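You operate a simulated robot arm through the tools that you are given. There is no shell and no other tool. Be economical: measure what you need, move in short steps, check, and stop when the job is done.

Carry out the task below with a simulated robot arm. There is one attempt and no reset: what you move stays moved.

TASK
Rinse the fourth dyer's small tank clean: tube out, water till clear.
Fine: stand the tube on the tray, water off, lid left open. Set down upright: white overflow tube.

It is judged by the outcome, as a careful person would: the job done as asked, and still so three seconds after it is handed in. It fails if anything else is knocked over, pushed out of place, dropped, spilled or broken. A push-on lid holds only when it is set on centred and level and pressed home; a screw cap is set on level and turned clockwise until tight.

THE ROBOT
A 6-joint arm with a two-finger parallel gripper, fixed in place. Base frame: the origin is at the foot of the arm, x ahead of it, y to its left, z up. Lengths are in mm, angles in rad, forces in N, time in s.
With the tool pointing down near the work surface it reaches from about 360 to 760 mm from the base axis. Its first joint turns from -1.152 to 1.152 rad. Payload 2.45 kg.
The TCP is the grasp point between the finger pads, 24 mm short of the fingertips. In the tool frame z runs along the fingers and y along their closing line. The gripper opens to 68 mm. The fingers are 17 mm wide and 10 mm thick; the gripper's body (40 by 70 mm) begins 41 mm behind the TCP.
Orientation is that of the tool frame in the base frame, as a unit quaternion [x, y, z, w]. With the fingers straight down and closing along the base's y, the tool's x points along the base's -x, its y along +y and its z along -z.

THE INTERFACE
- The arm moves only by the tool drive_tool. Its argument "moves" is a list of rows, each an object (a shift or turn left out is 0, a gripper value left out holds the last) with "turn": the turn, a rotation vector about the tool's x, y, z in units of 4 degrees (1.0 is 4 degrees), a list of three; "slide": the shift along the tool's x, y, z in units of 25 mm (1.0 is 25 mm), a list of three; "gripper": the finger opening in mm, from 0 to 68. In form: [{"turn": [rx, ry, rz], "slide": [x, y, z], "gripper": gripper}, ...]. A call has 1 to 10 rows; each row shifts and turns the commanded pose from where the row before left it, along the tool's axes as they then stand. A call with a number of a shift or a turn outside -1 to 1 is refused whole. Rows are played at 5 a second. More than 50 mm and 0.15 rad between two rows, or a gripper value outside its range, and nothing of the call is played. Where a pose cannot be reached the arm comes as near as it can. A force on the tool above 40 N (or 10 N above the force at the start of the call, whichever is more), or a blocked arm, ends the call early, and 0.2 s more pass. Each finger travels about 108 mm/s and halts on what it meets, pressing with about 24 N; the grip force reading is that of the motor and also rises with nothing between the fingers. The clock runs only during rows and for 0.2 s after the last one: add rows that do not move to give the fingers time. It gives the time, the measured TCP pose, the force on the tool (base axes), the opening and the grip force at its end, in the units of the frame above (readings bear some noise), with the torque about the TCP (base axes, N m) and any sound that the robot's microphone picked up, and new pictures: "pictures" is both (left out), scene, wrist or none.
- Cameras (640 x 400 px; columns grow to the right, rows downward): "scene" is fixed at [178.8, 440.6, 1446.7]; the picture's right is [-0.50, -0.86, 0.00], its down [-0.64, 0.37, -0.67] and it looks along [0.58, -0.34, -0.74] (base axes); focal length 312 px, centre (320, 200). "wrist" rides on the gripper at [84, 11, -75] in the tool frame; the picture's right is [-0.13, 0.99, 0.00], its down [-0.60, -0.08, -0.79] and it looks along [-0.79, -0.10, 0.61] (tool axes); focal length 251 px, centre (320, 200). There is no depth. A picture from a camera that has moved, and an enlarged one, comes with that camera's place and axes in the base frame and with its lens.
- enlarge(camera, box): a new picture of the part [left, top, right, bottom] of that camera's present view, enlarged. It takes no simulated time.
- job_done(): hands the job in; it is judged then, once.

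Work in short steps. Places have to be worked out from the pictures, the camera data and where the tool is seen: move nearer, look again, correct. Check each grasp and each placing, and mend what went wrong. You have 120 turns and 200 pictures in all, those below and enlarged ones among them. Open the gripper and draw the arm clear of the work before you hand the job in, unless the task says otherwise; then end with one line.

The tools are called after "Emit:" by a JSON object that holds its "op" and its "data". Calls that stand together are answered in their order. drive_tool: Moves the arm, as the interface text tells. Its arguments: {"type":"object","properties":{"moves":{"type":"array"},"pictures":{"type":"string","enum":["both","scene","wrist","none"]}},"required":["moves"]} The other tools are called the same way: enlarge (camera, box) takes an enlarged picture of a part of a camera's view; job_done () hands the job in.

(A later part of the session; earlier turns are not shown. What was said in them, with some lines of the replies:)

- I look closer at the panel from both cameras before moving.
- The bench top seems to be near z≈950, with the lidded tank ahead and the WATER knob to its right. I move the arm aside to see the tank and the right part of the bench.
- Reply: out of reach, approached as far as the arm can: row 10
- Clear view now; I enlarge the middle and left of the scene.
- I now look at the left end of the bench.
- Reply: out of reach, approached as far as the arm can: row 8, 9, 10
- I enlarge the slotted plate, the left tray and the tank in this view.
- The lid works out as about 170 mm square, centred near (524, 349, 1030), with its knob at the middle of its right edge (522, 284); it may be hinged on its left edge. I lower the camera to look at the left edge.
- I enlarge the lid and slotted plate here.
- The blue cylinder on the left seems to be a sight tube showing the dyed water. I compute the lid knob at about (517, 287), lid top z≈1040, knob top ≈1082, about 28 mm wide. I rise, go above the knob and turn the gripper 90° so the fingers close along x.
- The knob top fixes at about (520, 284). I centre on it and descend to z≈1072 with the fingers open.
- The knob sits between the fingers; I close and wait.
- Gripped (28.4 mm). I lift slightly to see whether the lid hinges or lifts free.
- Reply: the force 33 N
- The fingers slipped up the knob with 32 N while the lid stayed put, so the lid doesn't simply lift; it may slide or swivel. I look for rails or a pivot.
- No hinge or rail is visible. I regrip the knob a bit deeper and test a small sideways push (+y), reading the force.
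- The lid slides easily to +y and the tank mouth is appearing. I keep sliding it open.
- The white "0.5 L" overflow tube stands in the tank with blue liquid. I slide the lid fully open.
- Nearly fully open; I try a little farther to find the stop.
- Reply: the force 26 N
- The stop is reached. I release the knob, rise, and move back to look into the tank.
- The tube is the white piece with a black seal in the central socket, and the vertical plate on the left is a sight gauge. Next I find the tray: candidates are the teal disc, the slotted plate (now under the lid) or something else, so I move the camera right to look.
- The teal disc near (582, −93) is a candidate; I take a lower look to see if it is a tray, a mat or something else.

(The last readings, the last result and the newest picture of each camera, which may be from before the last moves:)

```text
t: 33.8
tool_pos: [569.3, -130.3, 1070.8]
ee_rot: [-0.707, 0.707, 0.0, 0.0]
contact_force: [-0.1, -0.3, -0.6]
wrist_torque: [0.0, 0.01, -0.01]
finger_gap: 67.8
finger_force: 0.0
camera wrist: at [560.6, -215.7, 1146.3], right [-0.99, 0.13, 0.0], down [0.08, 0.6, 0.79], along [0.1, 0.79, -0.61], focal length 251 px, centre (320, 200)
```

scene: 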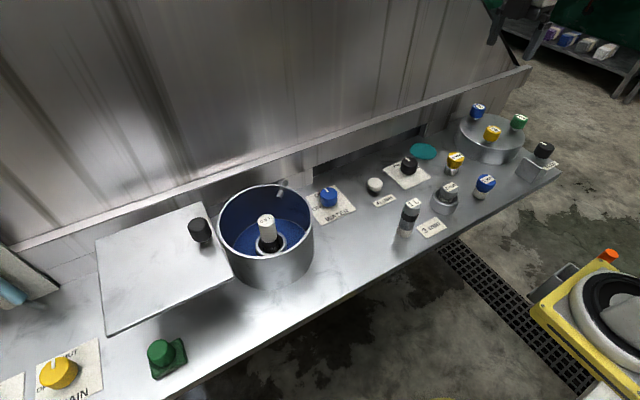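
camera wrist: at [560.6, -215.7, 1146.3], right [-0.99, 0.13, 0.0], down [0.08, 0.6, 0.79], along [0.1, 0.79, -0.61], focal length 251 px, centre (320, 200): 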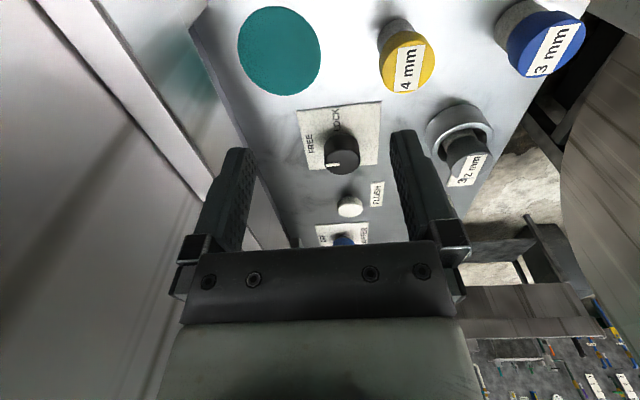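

The disc is a flat teal mat on the deck. It's the only marked spot that fits a stood-up tube, and it lies on the deck either way. The tube top triangulates to (520, 348, 1023); I go above it.

Emit:
{"op": "drive_tool", "data": {"moves": [{"slide": [0, 0, -1]}, {"slide": [0, 0, -1]}, {"slide": [0, 0, -1]}, {"slide": [0, 0, -1]}, {"slide": [-1, 0.5, -0.5]}, {"slide": [-1, 0.5, 0]}, {"slide": [-1, 0.5, 0]}, {"slide": [-1, 0.45, 0]}, {"slide": [-1, 0, 0]}, {"slide": [-1, 0, 0]}], "pictures": "none"}}

Emit:
{"op": "drive_tool", "data": {"moves": [{"slide": [-1, 0, 0]}, {"slide": [-1, 0, 0]}, {"slide": [-1, 0, 0]}, {"slide": [-1, 0, 0]}, {"slide": [-1, 0, 0]}, {"slide": [-1, 0, 0]}, {"slide": [-1, 0, 0]}, {"slide": [-1, 0, 0]}, {"slide": [-1, 0, 0]}, {"slide": [-1, 0, 0]}], "pictures": "none"}}

Emit:
{"op": "drive_tool", "data": {"moves": [{"slide": [-1, 0, 0]}, {"slide": [-1, 0, 0]}, {"slide": [-1, 0, 0]}, {"slide": [-0.15, 0, 1]}, {"slide": [0, 0, 1]}, {"slide": [0, 0, 1]}], "pictures": "both"}}

```text
t: 36.0
tool_pos: [520.9, 18.9, 1184.4]
ee_rot: [0.707, -0.707, 0.0, 0.0]
contact_force: [-0.1, 0.0, -0.2]
wrist_torque: [-0.02, 0.02, 0.01]
finger_gap: 67.8
finger_force: 0.1
```

```text
t: 38.2
tool_pos: [522.2, 270.0, 1184.7]
ee_rot: [-0.707, 0.708, 0.0, 0.0]
contact_force: [1.3, 0.1, -0.8]
wrist_torque: [0.0, -0.04, -0.01]
finger_gap: 68.0
finger_force: 0.0
```

```text
t: 39.6
tool_pos: [523.7, 347.5, 1109.1]
ee_rot: [0.707, -0.707, 0.0, -0.001]
contact_force: [-0.4, -0.6, -1.3]
wrist_torque: [0.01, -0.02, -0.01]
finger_gap: 67.6
finger_force: 0.0
camera wrist: at [512.4, 263.0, 1184.6], right [-0.99, 0.13, 0.0], down [0.08, 0.6, 0.79], along [0.1, 0.79, -0.61], focal length 251 px, centre (320, 200)
```

scene: 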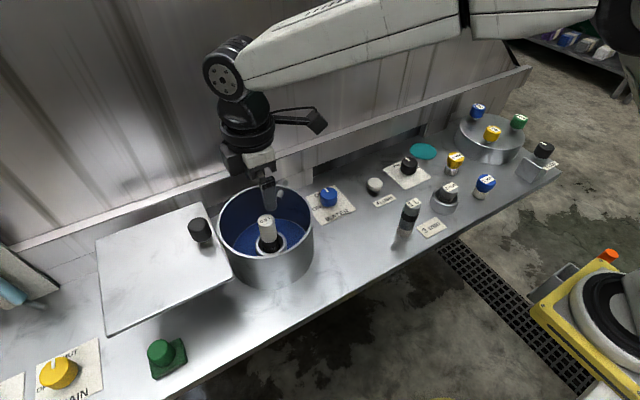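
wrist: 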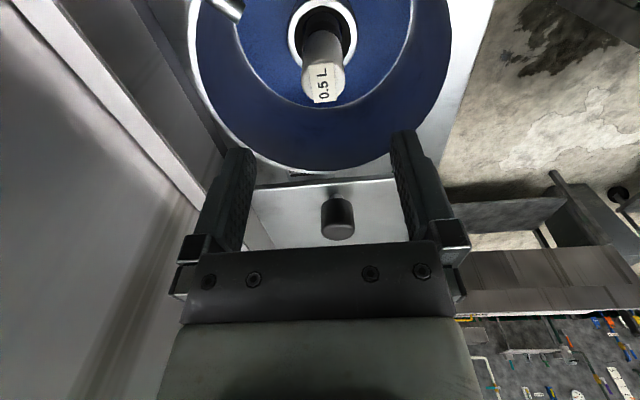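

The tube is aligned at (521, 349). I descend to z≈1004 around its top and close.

Emit:
{"op": "drive_tool", "data": {"moves": [{"slide": [0, 0.1, 1]}, {"slide": [0, 0, 1]}, {"slide": [0, 0, 1]}, {"slide": [0, 0, 0.8]}, {"slide": [0, 0, 0.4]}, {"gripper": 20}, {"gripper": 20}, {"gripper": 20}], "pictures": "both"}}

```text
t: 41.4
tool_pos: [518.5, 348.5, 1003.3]
ee_rot: [0.707, -0.707, 0.001, 0.0]
contact_force: [0.4, -0.1, 0.6]
wrist_torque: [-0.01, 0.0, -0.04]
finger_gap: 29.1
finger_force: 24.0
camera wrist: at [509.9, 262.9, 1079.4], right [-0.99, 0.13, 0.0], down [0.08, 0.6, 0.79], along [0.1, 0.79, -0.61], focal length 251 px, centre (320, 200)
```

scene: 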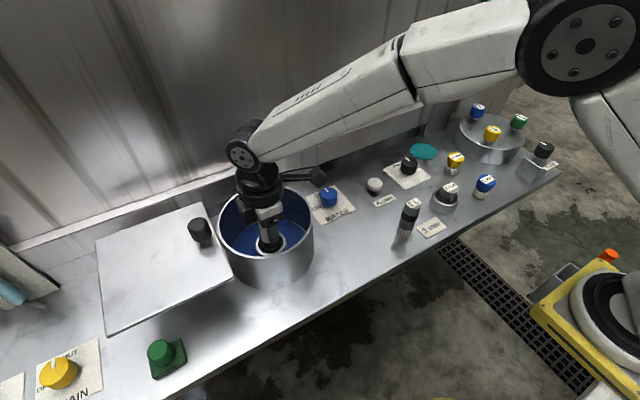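
wrist: 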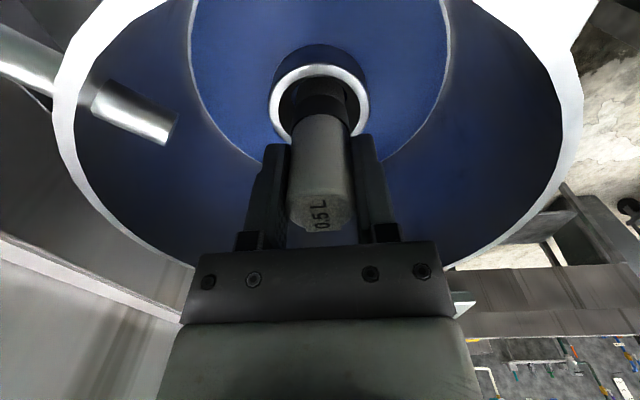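

Gripped on the white tube. I lift gently and watch the force.

Emit:
{"op": "drive_tool", "data": {"moves": [{"slide": [0, 0, -0.2]}, {"slide": [0, 0, -0.3]}, {"slide": [0, 0, -0.3]}], "pictures": "wrist"}}

```text
t: 42.2
tool_pos: [519.6, 348.8, 1023.6]
ee_rot: [-0.707, 0.707, 0.0, 0.001]
contact_force: [0.1, 0.9, -0.8]
wrist_torque: [0.03, -0.05, -0.03]
finger_gap: 29.1
finger_force: 23.9
camera wrist: at [510.2, 263.3, 1099.4], right [-0.99, 0.13, 0.0], down [0.08, 0.6, 0.79], along [0.1, 0.79, -0.61], focal length 251 px, centre (320, 200)
```

wrist: 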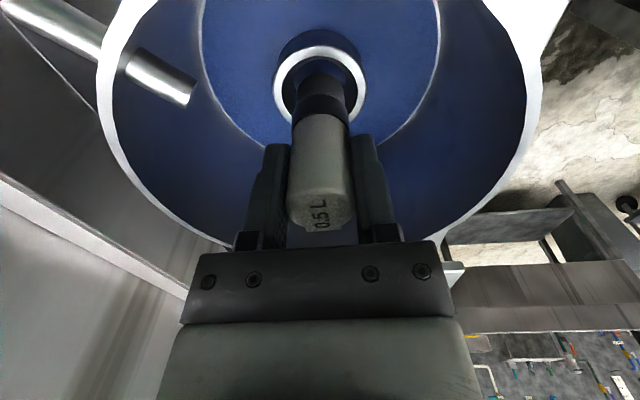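

It comes freely. I continue up well above the tank.

Emit:
{"op": "drive_tool", "data": {"moves": [{"slide": [0, 0, -0.6]}, {"slide": [0, 0, -1]}, {"slide": [0, 0, -1]}, {"slide": [0, 0, -1]}, {"slide": [0, 0, -1]}, {"slide": [0, 0, -1]}], "pictures": "both"}}

```text
t: 43.6
tool_pos: [519.6, 348.4, 1163.9]
ee_rot: [-0.707, 0.707, 0.0, 0.0]
contact_force: [-0.8, -0.2, -0.8]
wrist_torque: [-0.01, 0.01, 0.0]
finger_gap: 29.4
finger_force: 24.0
camera wrist: at [509.7, 262.9, 1239.8], right [-0.99, 0.13, 0.0], down [0.08, 0.6, 0.79], along [0.1, 0.79, -0.61], focal length 251 px, centre (320, 200)
```

scene: 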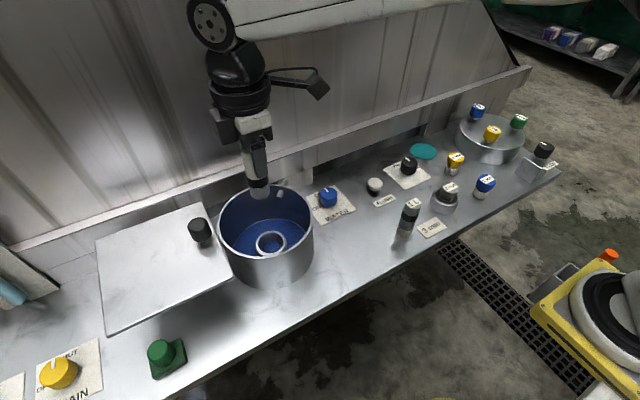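
wrist: 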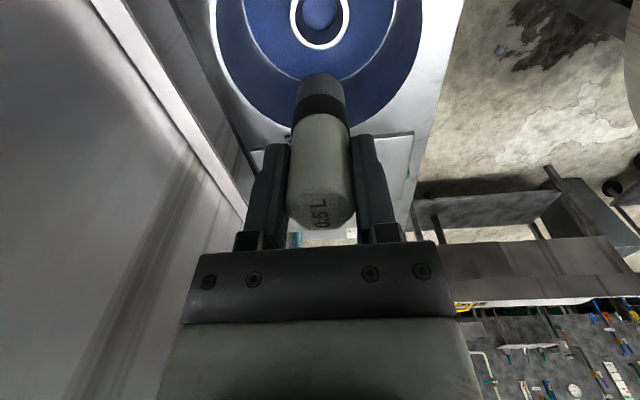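

Emit:
{"op": "enlarge", "data": {"camera": "scene", "box": [200, 120, 330, 300]}}

Emit:
{"op": "enlarge", "data": {"camera": "wrist", "box": [210, 0, 430, 250]}}

```text
2.22 times, centred on (265, 210) of scene
camera zoom: at [178.8, 440.6, 1446.7], right [-0.5, -0.86, 0.0], down [-0.64, 0.37, -0.67], along [0.58, -0.34, -0.74], focal length 694 px, centre (442, 178)
```

zoom: 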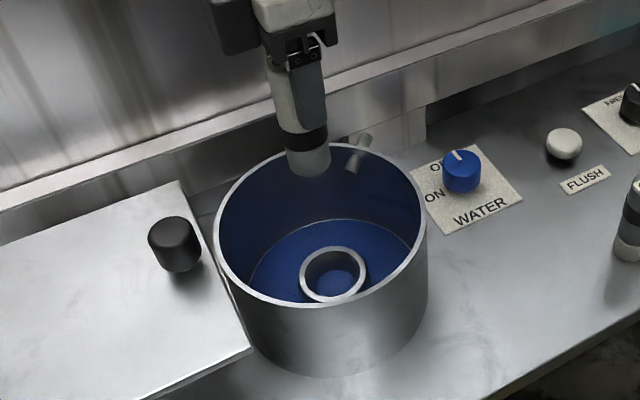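

```text
1.60 times, centred on (320, 125) of wrist
camera zoom: at [509.7, 262.9, 1239.8], right [-0.99, 0.13, 0.0], down [0.08, 0.6, 0.79], along [0.1, 0.79, -0.61], focal length 402 px, centre (320, 320)
```

zoom: 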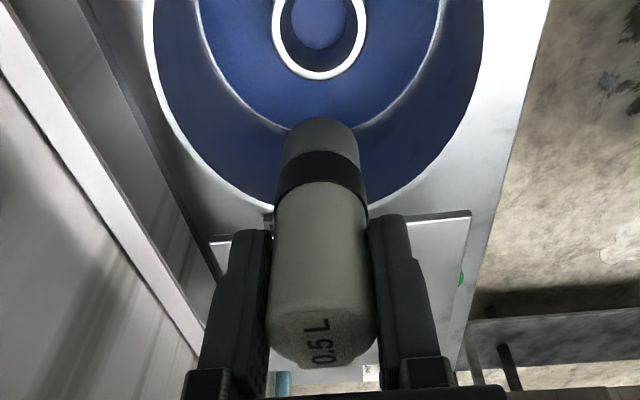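

The tube is out and the water now sits over an open drain socket. The teal mat triangulates to (606, −126) with the deck at z≈917; I carry the tube there, upright.

Emit:
{"op": "drive_tool", "data": {"moves": [{"slide": [1, 0, 0]}, {"slide": [1, 0, 0]}, {"slide": [1, 0, 0]}, {"slide": [1, 0, 0]}, {"slide": [1, 0, 0]}, {"slide": [1, 0, 0]}, {"slide": [1, 0, 0]}, {"slide": [1, 0, 0]}, {"slide": [1, 0, 0]}, {"slide": [1, 0, 0]}], "pictures": "scene"}}

Emit:
{"op": "drive_tool", "data": {"moves": [{"slide": [1, -0.4, 0]}, {"slide": [1, -0.4, 0]}, {"slide": [1, -0.4, 0]}, {"slide": [1, -0.4, 0]}, {"slide": [1, -0.4, 0]}, {"slide": [1, -0.4, 0]}, {"slide": [1, -0.4, 0]}, {"slide": [1, -0.4, 0]}, {"slide": [0.96, 0, 0]}], "pictures": "both"}}

```text
t: 45.8
tool_pos: [520.1, 99.6, 1162.9]
ee_rot: [-0.707, 0.707, -0.001, 0.0]
contact_force: [0.2, -0.3, -0.4]
wrist_torque: [0.01, -0.02, 0.0]
finger_gap: 28.9
finger_force: 24.4
```

scene: 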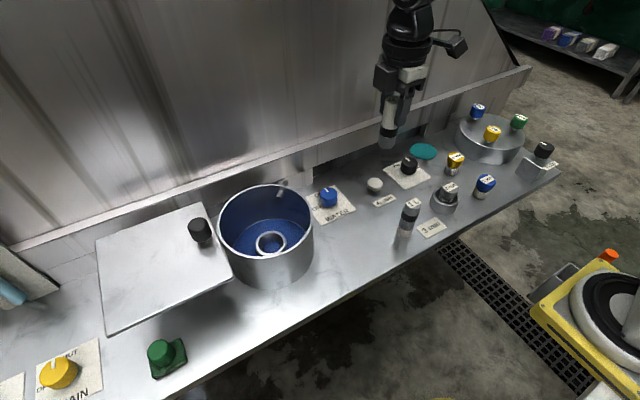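

```text
t: 47.8
tool_pos: [599.8, -126.6, 1163.2]
ee_rot: [0.708, -0.706, -0.001, 0.0]
contact_force: [0.5, 0.0, -0.7]
wrist_torque: [-0.01, 0.01, -0.02]
finger_gap: 29.2
finger_force: 24.2
camera wrist: at [589.8, -211.4, 1238.7], right [-0.99, 0.13, 0.0], down [0.08, 0.6, 0.79], along [0.1, 0.79, -0.61], focal length 251 px, centre (320, 200)
```

scene: 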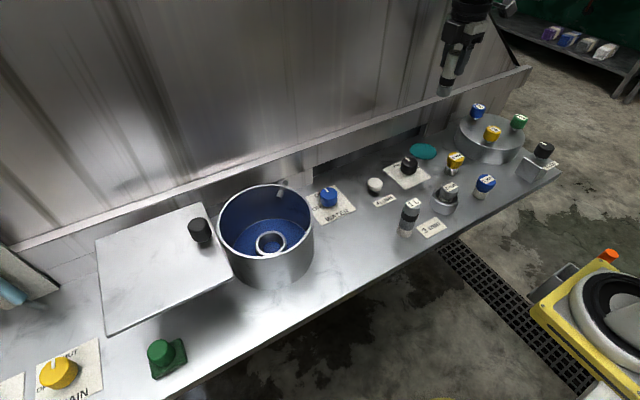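
wrist: 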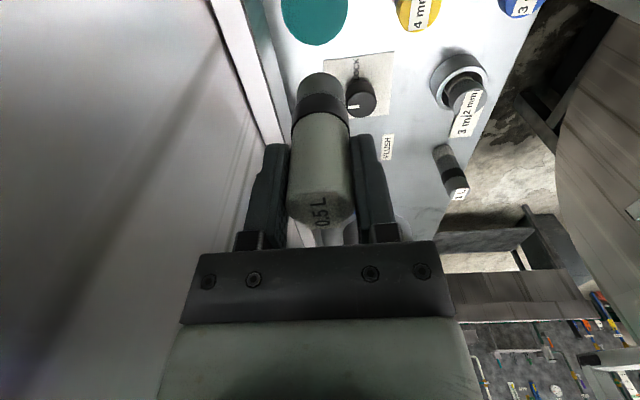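

Above the mat now. I descend to z≈1035 and look before touching down.

Emit:
{"op": "drive_tool", "data": {"moves": [{"slide": [0, -0.16, 1]}, {"slide": [0, 0, 1]}, {"slide": [0, 0, 1]}, {"slide": [0, 0, 1]}, {"slide": [0, 0, 1]}], "pictures": "both"}}

```text
t: 49.0
tool_pos: [602.9, -125.9, 1038.3]
ee_rot: [-0.707, 0.707, 0.0, 0.0]
contact_force: [0.4, 0.1, -0.8]
wrist_torque: [-0.01, 0.02, -0.02]
finger_gap: 28.9
finger_force: 24.6
camera wrist: at [593.8, -210.9, 1114.0], right [-0.99, 0.13, 0.0], down [0.08, 0.6, 0.79], along [0.1, 0.79, -0.61], focal length 251 px, centre (320, 200)
```

scene: 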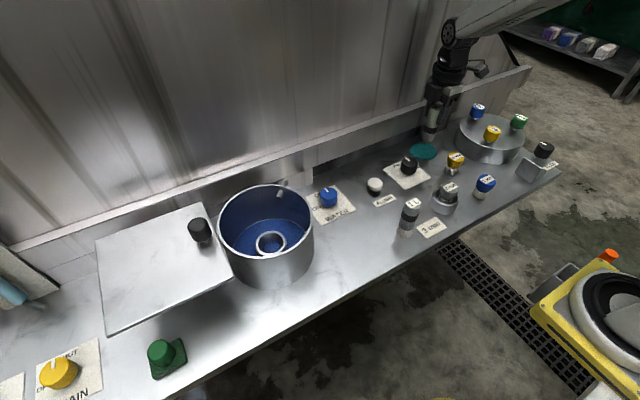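
wrist: 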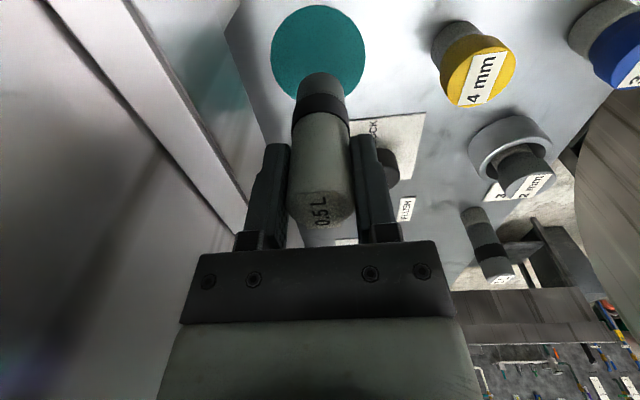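

Mat is right below. I lower stepwise, watching for contact.

Emit:
{"op": "drive_tool", "data": {"moves": [{"slide": [0, 0, 0.6]}, {"slide": [0, 0, 0.6]}], "pictures": "wrist"}}

Emit:
{"op": "enlarge", "data": {"camera": "scene", "box": [390, 80, 530, 200]}}

```text
t: 49.6
tool_pos: [603.2, -126.0, 1007.7]
ee_rot: [-0.707, 0.707, 0.0, -0.001]
contact_force: [-0.4, 0.0, 0.0]
wrist_torque: [0.02, 0.04, 0.02]
finger_gap: 29.2
finger_force: 24.1
camera wrist: at [593.9, -210.8, 1084.0], right [-0.99, 0.13, 0.0], down [0.08, 0.6, 0.79], along [0.1, 0.79, -0.61], focal length 251 px, centre (320, 200)
```

wrist: 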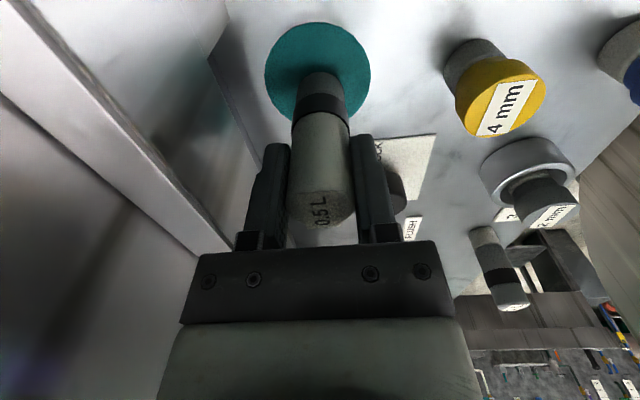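

```text
3.33 times, centred on (460, 140) of scene
camera zoom: at [178.8, 440.6, 1446.7], right [-0.5, -0.86, 0.0], down [-0.64, 0.37, -0.67], along [0.58, -0.34, -0.74], focal length 1041 px, centre (-147, 400)
```

zoom: 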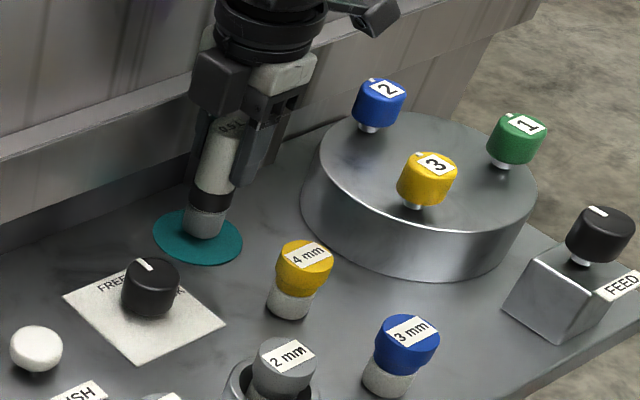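

Only a little above the mat. Down in fine steps.

Emit:
{"op": "drive_tool", "data": {"moves": [{"slide": [0, 0, 0.15]}, {"slide": [0, 0, 0.15]}, {"slide": [0, 0, 0.15]}], "pictures": "none"}}

```text
t: 50.4
tool_pos: [602.3, -125.3, 997.0]
ee_rot: [0.708, -0.706, 0.0, 0.0]
contact_force: [-1.2, 0.4, 3.3]
wrist_torque: [0.07, 0.13, 0.0]
finger_gap: 28.9
finger_force: 24.3
```

Slight upward force; one more small step to confirm contact.

Emit:
{"op": "drive_tool", "data": {"moves": [{"slide": [0, 0, 0.1]}], "pictures": "scene"}}

Emit:
{"op": "enlarge", "data": {"camera": "scene", "box": [390, 80, 530, 200]}}

```text
t: 50.8
tool_pos: [603.4, -126.4, 997.4]
ee_rot: [-0.707, 0.707, -0.001, 0.0]
contact_force: [-7.4, 1.6, 20.4]
wrist_torque: [0.17, 0.47, 0.02]
finger_gap: 29.2
finger_force: 23.7
```

scene: 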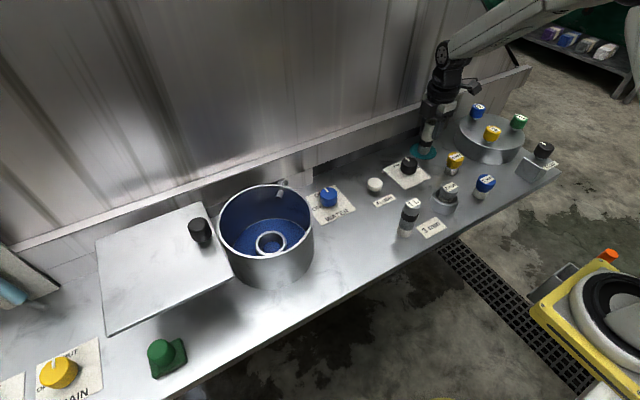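

```text
3.33 times, centred on (460, 140) of scene
camera zoom: at [178.2, 440.8, 1446.7], right [-0.5, -0.86, 0.0], down [-0.64, 0.37, -0.67], along [0.58, -0.34, -0.74], focal length 1041 px, centre (-147, 400)
```

zoom: 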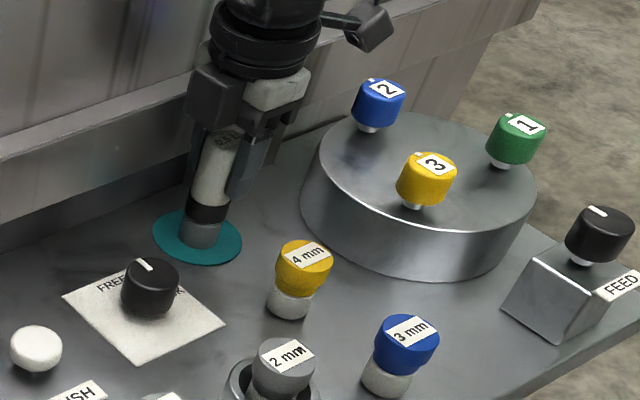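

In contact (20 N). I ease the preload, open, and rise straight up.

Emit:
{"op": "drive_tool", "data": {"moves": [{"slide": [0, 0, -0.1]}, {"gripper": 36}, {"gripper": 46}, {"gripper": 56}, {"gripper": 56}, {"slide": [0, 0, -0.5]}, {"slide": [0, 0, -1]}, {"slide": [0, 0, -1]}, {"slide": [0, 0, -1]}, {"slide": [0, 0, -1]}], "pictures": "both"}}

Emit:
{"op": "enlarge", "data": {"camera": "scene", "box": [390, 80, 530, 200]}}

Emit:
{"op": "enlarge", "data": {"camera": "scene", "box": [200, 160, 360, 300]}}

```text
t: 53.0
tool_pos: [604.1, -126.7, 1109.9]
ee_rot: [0.707, -0.707, 0.0, 0.001]
contact_force: [-0.4, -0.2, -0.7]
wrist_torque: [-0.02, 0.02, 0.02]
finger_gap: 56.0
finger_force: 0.1
camera wrist: at [594.3, -211.2, 1185.7], right [-0.99, 0.13, 0.0], down [0.08, 0.6, 0.79], along [0.1, 0.79, -0.61], focal length 251 px, centre (320, 200)
```

scene: 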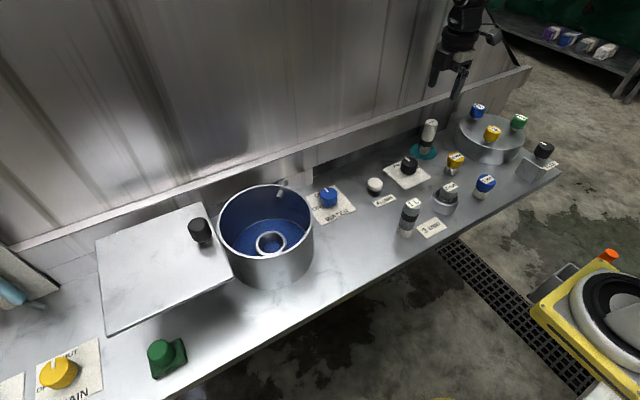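
wrist: 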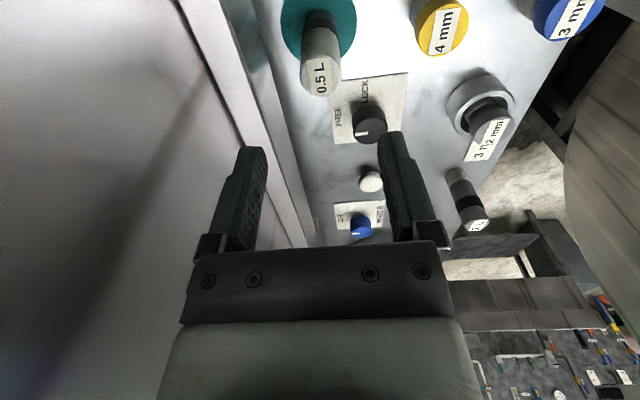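

```text
3.33 times, centred on (460, 140) of scene
camera zoom: at [178.8, 440.6, 1446.7], right [-0.5, -0.86, 0.0], down [-0.64, 0.37, -0.67], along [0.58, -0.34, -0.74], focal length 1041 px, centre (-147, 400)
```

zoom: 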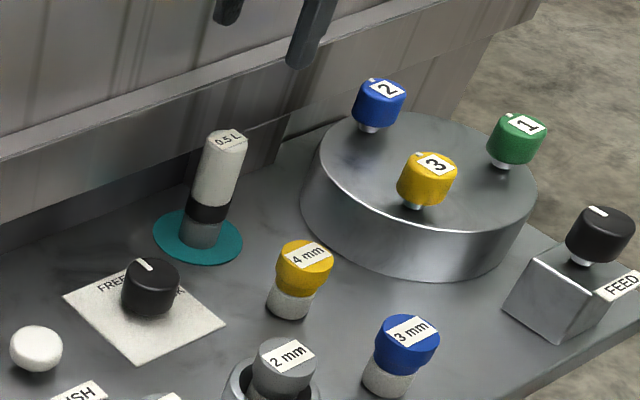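

```text
2.86 times, centred on (280, 230) of scene
camera zoom: at [178.8, 440.6, 1446.7], right [-0.5, -0.86, 0.0], down [-0.64, 0.37, -0.67], along [0.58, -0.34, -0.74], focal length 892 px, centre (434, 114)
```

zoom: 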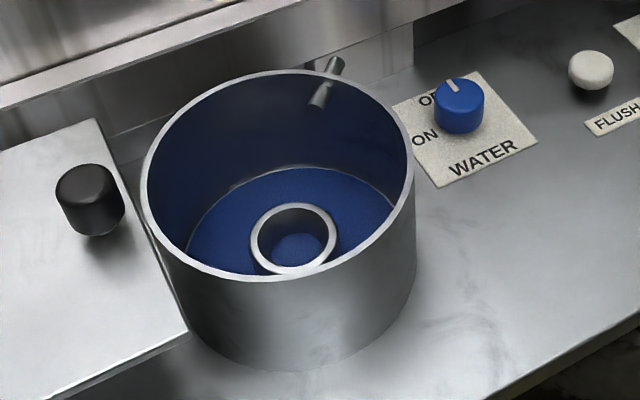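

The tube stands upright on the mat. Next the WATER knob: triangulated at (570, 190), top z≈956, pointer at OFF (+x), ON toward +y, i.e. a counter-clockwise turn. I go above it and turn the gripper back to its first orientation.

Emit:
{"op": "drive_tool", "data": {"moves": [{"slide": [-0.9, 0.36, -0.5]}, {"slide": [-1, 0.5, 0]}, {"slide": [-1, 0.5, 0]}, {"slide": [-1, 0, 0]}, {"slide": [-1, 0, 0]}, {"slide": [-1, 0, 0]}, {"slide": [-1, 0, 0]}, {"slide": [-1, 0, 0]}, {"slide": [-1, 0, 0]}, {"slide": [-1, 0, 0]}], "pictures": "none"}}

Emit:
{"op": "drive_tool", "data": {"moves": [{"slide": [-1, 0, 0]}, {"slide": [-1, 0, 0]}, {"slide": [-0.8, 0, 0]}, {"turn": [0, 0, 1]}, {"turn": [0, 0, 1]}, {"turn": [0, 0, 1]}, {"turn": [0, 0, 1]}, {"turn": [0, 0, 1]}, {"turn": [0, 0, 1]}, {"turn": [0, 0, 1]}], "pictures": "none"}}

Emit:
{"op": "drive_tool", "data": {"moves": [{"turn": [0, 0, 1]}, {"turn": [0, 0, 1]}, {"turn": [0, 0, 1]}, {"turn": [0, 0, 1]}, {"turn": [0, 0, 1]}, {"turn": [0, 0, 1]}, {"turn": [0, 0, 1]}, {"turn": [0, 0, 1]}, {"turn": [0, 0, 1]}, {"turn": [0, 0, 1]}], "pictures": "none"}}

Emit:
{"op": "drive_tool", "data": {"moves": [{"turn": [0, 0, 1]}, {"turn": [0, 0, 1]}, {"turn": [0, 0, 1]}, {"turn": [0, 0, 1]}, {"turn": [0, 0, 1]}, {"turn": [0, 0, 0.5]}, {"slide": [0, 0, 1], "gripper": 68}, {"slide": [0, 0, 1]}], "pictures": "both"}}

```text
t: 55.2
tool_pos: [570.0, 122.4, 1122.6]
ee_rot: [-0.707, 0.707, 0.001, -0.001]
contact_force: [-0.4, -0.3, 0.4]
wrist_torque: [-0.01, -0.01, -0.01]
finger_gap: 56.2
finger_force: 0.0
```

```text
t: 57.4
tool_pos: [569.6, 190.9, 1122.4]
ee_rot: [-0.514, 0.858, 0.0, 0.001]
contact_force: [0.3, -0.8, 0.2]
wrist_torque: [-0.01, 0.01, 0.03]
finger_gap: 56.1
finger_force: 0.0
```

```text
t: 59.6
tool_pos: [569.7, 192.3, 1122.4]
ee_rot: [-0.19, 0.982, 0.0, 0.0]
contact_force: [0.8, 0.1, -0.6]
wrist_torque: [0.01, 0.05, 0.02]
finger_gap: 55.6
finger_force: 0.1
```

```text
t: 61.4
tool_pos: [569.6, 191.2, 1071.7]
ee_rot: [0.0, 1.0, 0.0, 0.0]
contact_force: [0.5, -1.4, 0.3]
wrist_torque: [-0.01, 0.0, 0.0]
finger_gap: 67.9
finger_force: 0.1
camera wrist: at [486.8, 201.2, 1148.0], right [0.13, 0.99, 0.0], down [0.6, -0.08, 0.79], along [0.79, -0.1, -0.61], focal length 251 px, centre (320, 200)
```

scene: 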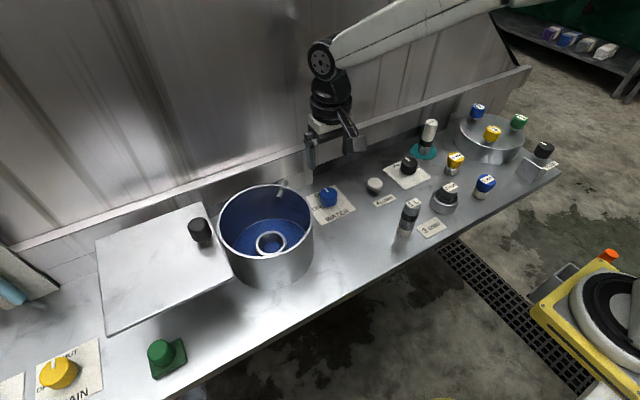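
wrist: 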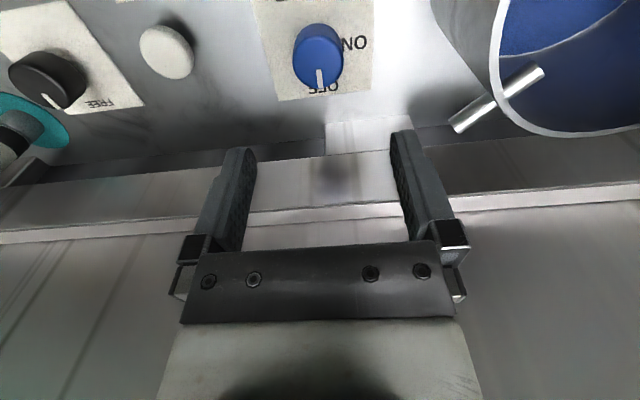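

The knob is at about (573, 189), as computed. I descend to z≈948.

Emit:
{"op": "drive_tool", "data": {"moves": [{"slide": [-0.12, -0.08, 1]}, {"slide": [0, 0, 1]}, {"slide": [0, 0, 1]}, {"slide": [0, 0, 1]}, {"slide": [0, 0, 0.6]}, {"slide": [0, 0, 0.3]}], "pictures": "wrist"}}

```text
t: 62.8
tool_pos: [572.9, 189.1, 950.7]
ee_rot: [0.0, 1.0, 0.0, 0.0]
contact_force: [0.0, 0.4, 0.6]
wrist_torque: [0.0, 0.03, 0.04]
finger_gap: 67.9
finger_force: 0.0
camera wrist: at [490.1, 199.3, 1025.5], right [0.13, 0.99, 0.0], down [0.6, -0.08, 0.79], along [0.79, -0.1, -0.61], focal length 251 px, centre (320, 200)
```

wrist: 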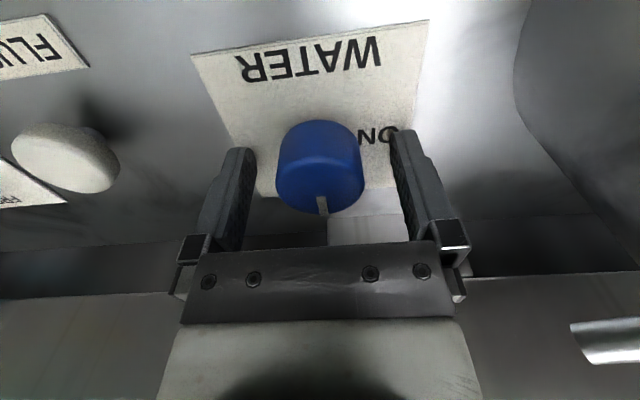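

Centred. I lower 3 mm and close on the knob.

Emit:
{"op": "drive_tool", "data": {"moves": [{"slide": [0, 0, 0.14]}, {"gripper": 25}, {"gripper": 25}, {"gripper": 25}], "pictures": "none"}}

Emit:
{"op": "drive_tool", "data": {"moves": [{"turn": [0, 0, -1]}, {"turn": [0, 0, -1]}, {"turn": [0, 0, -1]}, {"turn": [0, 0, -1]}, {"turn": [0, 0, -1]}], "pictures": "wrist"}}

```text
t: 63.8
tool_pos: [572.1, 190.4, 946.5]
ee_rot: [0.0, 1.0, 0.0, 0.0]
contact_force: [0.1, 1.7, -0.6]
wrist_torque: [-0.41, 0.09, -0.03]
finger_gap: 37.8
finger_force: 44.9
```

```text
t: 65.0
tool_pos: [573.0, 190.3, 947.4]
ee_rot: [-0.174, 0.985, 0.0, 0.0]
contact_force: [5.5, 14.4, -5.4]
wrist_torque: [-0.68, 1.01, -0.06]
finger_gap: 37.7
finger_force: 45.6
camera wrist: at [491.1, 170.9, 1021.9], right [-0.22, 0.98, 0.0], down [0.59, 0.13, 0.79], along [0.77, 0.17, -0.61], focal length 251 px, centre (320, 200)
```

wrist: 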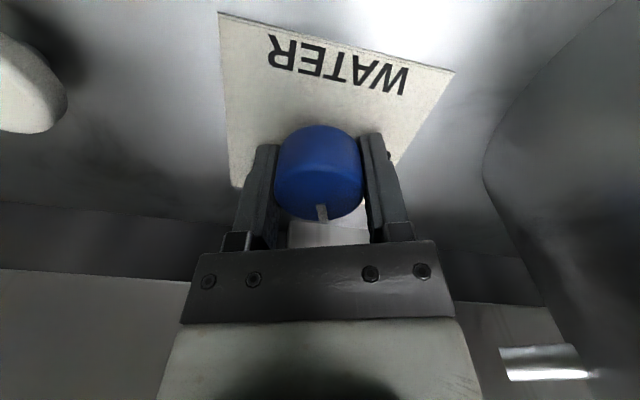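

The knob turns with the gripper. I continue counter-clockwise toward ON.

Emit:
{"op": "drive_tool", "data": {"moves": [{"turn": [0, 0, -1]}, {"turn": [0, 0, -1]}, {"turn": [0, 0, -1]}, {"turn": [0, 0, -1]}, {"turn": [0, 0, -1]}, {"turn": [0, 0, -1]}, {"turn": [0, 0, -1]}, {"turn": [0, 0, -1]}], "pictures": "none"}}

Emit:
{"op": "drive_tool", "data": {"moves": [{"turn": [0, 0, -1]}, {"turn": [0, 0, -1]}, {"turn": [0, 0, -1]}, {"turn": [0, 0, -1]}, {"turn": [0, 0, -1]}, {"turn": [0, 0, -1]}], "pictures": "both"}}

```text
t: 66.8
tool_pos: [571.6, 191.4, 946.9]
ee_rot: [-0.44, 0.898, 0.001, -0.001]
contact_force: [-7.5, 26.2, -4.0]
wrist_torque: [0.56, -1.0, -0.07]
finger_gap: 38.0
finger_force: 45.0
```

```text
t: 68.2
tool_pos: [570.6, 192.4, 946.5]
ee_rot: [-0.617, 0.787, 0.0, 0.0]
contact_force: [-14.8, 26.9, 0.7]
wrist_torque: [-0.26, -0.2, -0.08]
finger_gap: 37.8
finger_force: 44.7
camera wrist: at [541.6, 112.1, 1022.0], right [-0.93, 0.36, 0.0], down [0.22, 0.57, 0.79], along [0.29, 0.74, -0.61], focal length 251 px, centre (320, 200)
```

scene: 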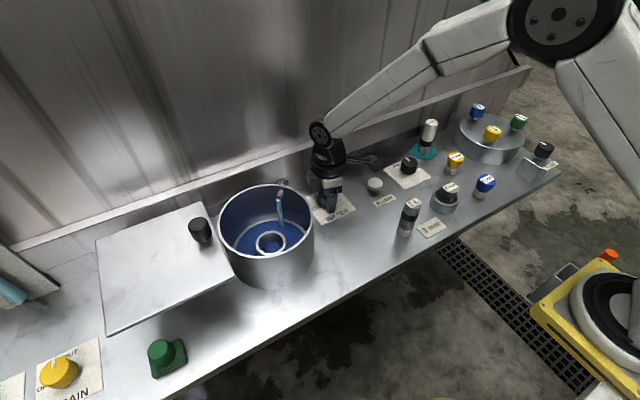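
wrist: 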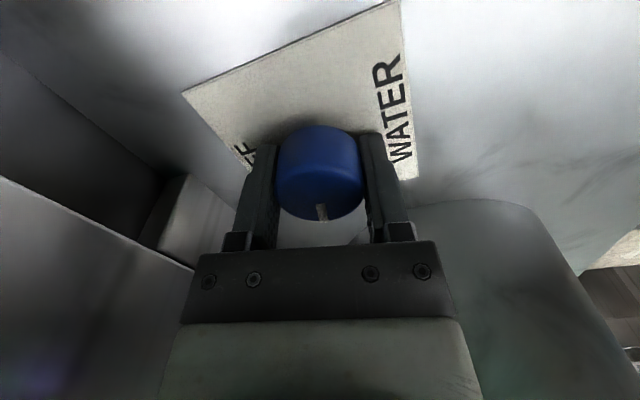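

Water is flowing from the spout. I turn the last bit to full ON and wait.

Emit:
{"op": "drive_tool", "data": {"moves": [{"turn": [0, 0, -1]}, {"turn": [0, 0, -1]}, {"turn": [0, 0, -0.5]}, {}, {}, {}, {}, {}, {}], "pictures": "scene"}}

Emit:
{"op": "enlarge", "data": {"camera": "scene", "box": [200, 160, 360, 300]}}

```text
t: 70.2
tool_pos: [570.2, 192.7, 946.0]
ee_rot: [-0.683, 0.73, 0.0, -0.002]
contact_force: [-25.7, 24.1, 2.2]
wrist_torque: [-0.2, -0.22, -0.05]
finger_gap: 37.9
finger_force: 44.7
```

scene: 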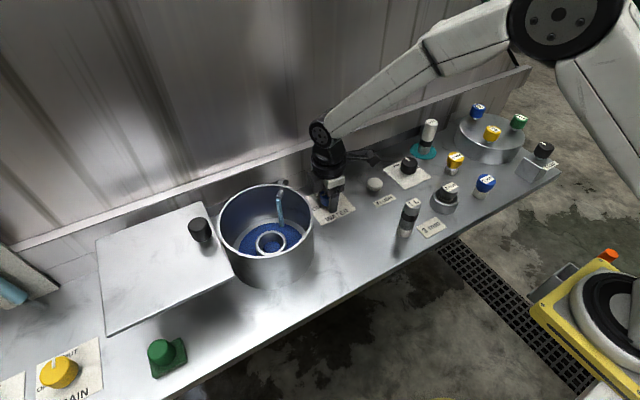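

```text
2.86 times, centred on (280, 230) of scene
camera zoom: at [178.0, 441.3, 1446.6], right [-0.5, -0.86, 0.0], down [-0.64, 0.37, -0.67], along [0.58, -0.34, -0.74], focal length 892 px, centre (434, 114)
```

zoom: 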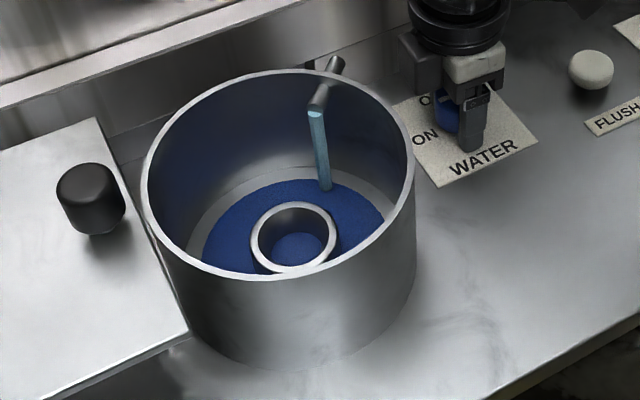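

The blue stain on the walls is fading and its floor patch is shrinking. I keep the water running.

Emit:
{"op": "drive_tool", "data": {"moves": [{}, {}, {}, {}, {}, {}, {}, {}, {}, {}], "pictures": "none"}}

Emit:
{"op": "drive_tool", "data": {"moves": [{}, {}, {}, {}, {}, {}, {}, {}, {}, {}], "pictures": "none"}}

Emit:
{"op": "enlarge", "data": {"camera": "scene", "box": [200, 160, 360, 300]}}

```text
t: 72.4
tool_pos: [569.6, 192.7, 946.5]
ee_rot: [-0.683, 0.73, 0.001, 0.0]
contact_force: [-28.6, 23.2, -1.7]
wrist_torque: [0.08, -0.33, -0.05]
finger_gap: 37.6
finger_force: 45.2
```

```text
t: 74.6
tool_pos: [570.1, 192.1, 946.6]
ee_rot: [-0.684, 0.73, 0.001, 0.0]
contact_force: [-28.2, 23.4, -2.9]
wrist_torque: [0.08, -0.34, -0.04]
finger_gap: 37.8
finger_force: 44.7
```

```text
2.86 times, centred on (280, 230) of scene
camera zoom: at [178.1, 441.3, 1446.6], right [-0.5, -0.86, 0.0], down [-0.64, 0.37, -0.67], along [0.58, -0.34, -0.74], focal length 892 px, centre (434, 114)
```

zoom: 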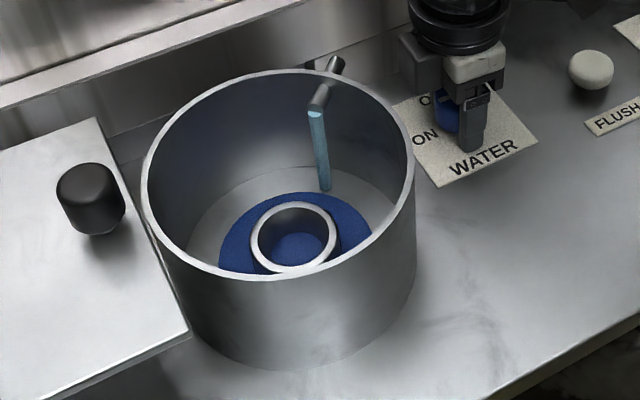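

Still clearing; more time.

Emit:
{"op": "drive_tool", "data": {"moves": [{}, {}, {}, {}, {}, {}, {}, {}, {}, {}], "pictures": "none"}}

Emit:
{"op": "drive_tool", "data": {"moves": [{}, {}, {}, {}, {}, {}, {}, {}, {}, {}], "pictures": "none"}}

Emit:
{"op": "drive_tool", "data": {"moves": [{}, {}, {}, {}, {}, {}, {}, {}, {}, {}], "pictures": "none"}}

Emit:
{"op": "enlarge", "data": {"camera": "scene", "box": [200, 160, 360, 300]}}

```text
t: 76.8
tool_pos: [570.4, 191.4, 947.0]
ee_rot: [-0.683, 0.731, 0.001, 0.0]
contact_force: [-29.1, 22.9, -2.5]
wrist_torque: [0.16, -0.39, -0.02]
finger_gap: 37.6
finger_force: 44.6
```

```text
t: 79.0
tool_pos: [570.5, 192.9, 945.5]
ee_rot: [-0.683, 0.73, 0.0, -0.001]
contact_force: [-28.1, 23.0, -1.7]
wrist_torque: [0.09, -0.36, -0.01]
finger_gap: 37.8
finger_force: 45.0
```

```text
t: 81.2
tool_pos: [570.8, 191.5, 946.6]
ee_rot: [-0.683, 0.731, 0.001, 0.0]
contact_force: [-28.7, 21.8, -1.9]
wrist_torque: [0.11, -0.35, -0.05]
finger_gap: 37.6
finger_force: 44.5
```

```text
2.86 times, centred on (280, 230) of scene
camera zoom: at [178.1, 441.3, 1446.6], right [-0.5, -0.86, 0.0], down [-0.64, 0.37, -0.67], along [0.58, -0.34, -0.74], focal length 892 px, centre (434, 114)
```

zoom: 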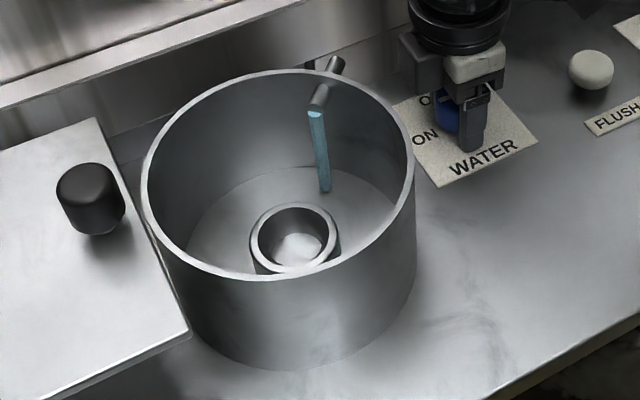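

The tank is clean and no blue is left. I allow a few more seconds of rinse, then turn the knob back clockwise.

Emit:
{"op": "drive_tool", "data": {"moves": [{}, {}, {}, {}, {}, {}, {}, {}, {}, {}], "pictures": "none"}}

Emit:
{"op": "drive_tool", "data": {"moves": [{}, {}, {}, {}, {}, {}, {}, {}, {}, {}], "pictures": "none"}}

Emit:
{"op": "drive_tool", "data": {"moves": [{"turn": [0, 0, 1]}, {"turn": [0, 0, 1]}, {"turn": [0, 0, 1]}, {"turn": [0, 0, 1]}, {"turn": [0, 0, 1]}, {"turn": [0, 0, 1]}, {"turn": [0, 0, 1]}], "pictures": "none"}}

Emit:
{"op": "drive_tool", "data": {"moves": [{"turn": [0, 0, 1]}, {"turn": [0, 0, 1]}, {"turn": [0, 0, 1]}, {"turn": [0, 0, 1]}, {"turn": [0, 0, 1]}, {"turn": [0, 0, 1]}, {"turn": [0, 0, 1]}], "pictures": "both"}}

```text
t: 83.4
tool_pos: [570.5, 191.9, 946.7]
ee_rot: [-0.683, 0.73, 0.001, -0.001]
contact_force: [-28.7, 21.8, -0.5]
wrist_torque: [0.1, -0.35, -0.06]
finger_gap: 37.8
finger_force: 44.8
```

```text
t: 85.6
tool_pos: [570.9, 191.1, 946.4]
ee_rot: [-0.683, 0.73, 0.0, -0.001]
contact_force: [-28.7, 22.4, -2.0]
wrist_torque: [0.08, -0.33, -0.02]
finger_gap: 37.6
finger_force: 45.0
```

```text
t: 87.2
tool_pos: [571.5, 191.2, 947.3]
ee_rot: [-0.485, 0.874, 0.002, 0.0]
contact_force: [-23.7, 18.8, -6.2]
wrist_torque: [0.51, -0.55, -0.07]
finger_gap: 38.0
finger_force: 44.9
```

```text
t: 88.8
tool_pos: [571.5, 190.7, 945.5]
ee_rot: [-0.259, 0.966, 0.001, 0.0]
contact_force: [-17.9, 15.1, -4.0]
wrist_torque: [-0.1, -0.51, -0.07]
finger_gap: 37.8
finger_force: 45.3
camera wrist: at [495.1, 157.2, 1022.0], right [-0.38, 0.92, 0.0], down [0.56, 0.23, 0.79], along [0.73, 0.3, -0.61], focal length 251 px, centre (320, 200)
```

scene: 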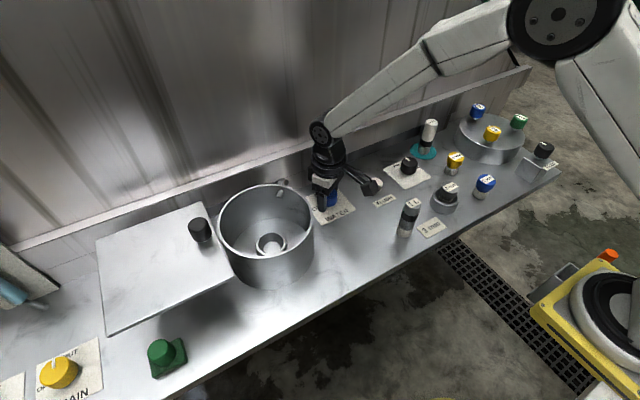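
wrist: 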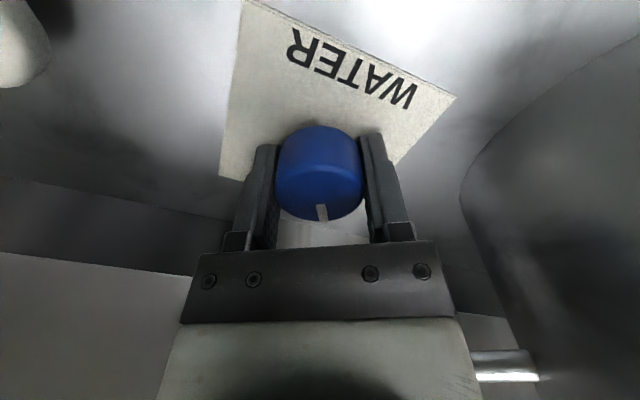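

Flow has stopped already; I finish the turn to the OFF mark.

Emit:
{"op": "drive_tool", "data": {"moves": [{"turn": [0, 0, 1]}, {"turn": [0, 0, 1]}, {"turn": [0, 0, 1]}, {"turn": [0, 0, 1]}, {"turn": [0, 0, 1]}, {"turn": [0, 0, 1]}, {"turn": [0, 0, 1]}, {"turn": [0, 0, 0.7]}], "pictures": "none"}}

```text
t: 90.6
tool_pos: [572.3, 190.5, 946.6]
ee_rot: [0.006, 1.0, 0.0, 0.0]
contact_force: [-6.5, 9.9, -4.0]
wrist_torque: [-0.05, 0.4, 0.54]
finger_gap: 37.9
finger_force: 44.6
```

The stop torque shows it is fully OFF. I release and rise.

Emit:
{"op": "drive_tool", "data": {"moves": [{"gripper": 60}, {"gripper": 68}, {"gripper": 68}, {"slide": [0, 0, -0.6]}, {"slide": [0, 0, -1]}, {"slide": [0, 0, -1]}, {"slide": [0, 0, -1]}, {"slide": [0, 0, -1]}, {"slide": [0, 0, -1]}, {"slide": [0, 0, -1]}], "pictures": "both"}}

Emit:
{"op": "enlarge", "data": {"camera": "scene", "box": [200, 160, 360, 300]}}

Emit:
{"op": "enlarge", "data": {"camera": "scene", "box": [0, 230, 240, 400]}}

```text
t: 92.8
tool_pos: [572.4, 189.5, 1113.0]
ee_rot: [0.007, 1.0, 0.0, -0.001]
contact_force: [-0.1, -0.3, -0.7]
wrist_torque: [0.0, 0.02, 0.02]
finger_gap: 68.1
finger_force: 0.0
camera wrist: at [489.9, 200.4, 1187.1], right [0.14, 0.99, 0.0], down [0.6, -0.09, 0.79], along [0.78, -0.11, -0.61], focal length 251 px, centre (320, 200)
```

scene: 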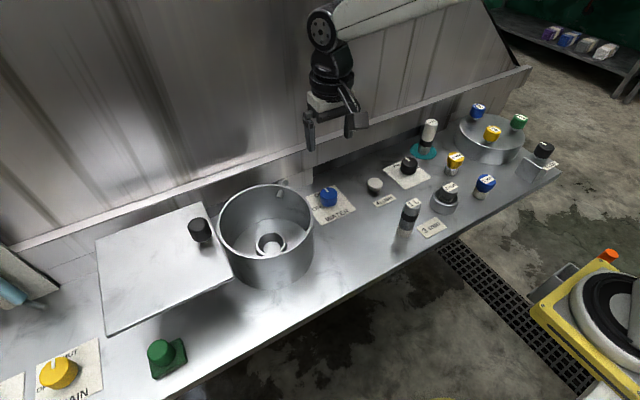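
wrist: 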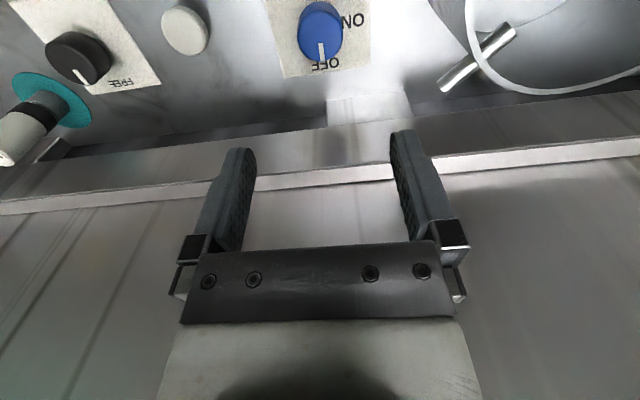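

```text
2.86 times, centred on (280, 230) of scene
camera zoom: at [178.8, 440.6, 1446.7], right [-0.5, -0.86, 0.0], down [-0.64, 0.37, -0.67], along [0.58, -0.34, -0.74], focal length 892 px, centre (434, 114)
```

zoom: 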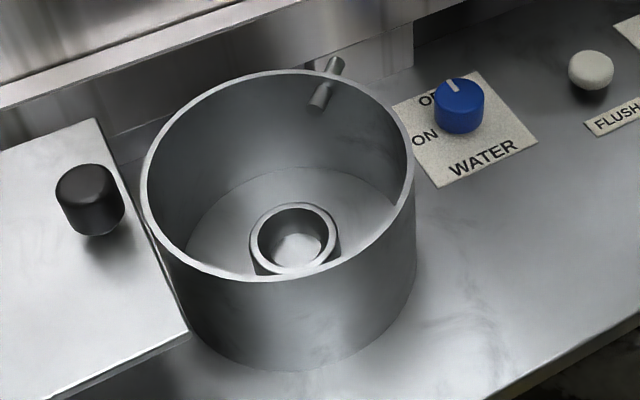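

```text
2.35 times, centred on (120, 315) of scene
camera zoom: at [178.8, 440.6, 1446.7], right [-0.5, -0.86, 0.0], down [-0.64, 0.37, -0.67], along [0.58, -0.34, -0.74], focal length 735 px, centre (791, -71)
```

zoom: 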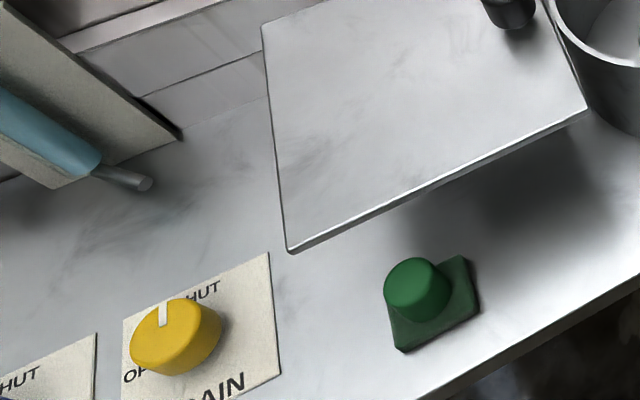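

The tank is clean and empty, WATER is at OFF, the lid is open, the tube stands upright on the teal mat, and the arm is clear. I hand the job in.

Emit:
{"op": "job_done", "data": {}}

```text
The job is handed in.
```

The small tank is rinsed clear, the water is off, the lid is open, and the white overflow tube stands upright on the teal mat; nothing was labelled as a tray, so using the mat as the tray was my best guess.
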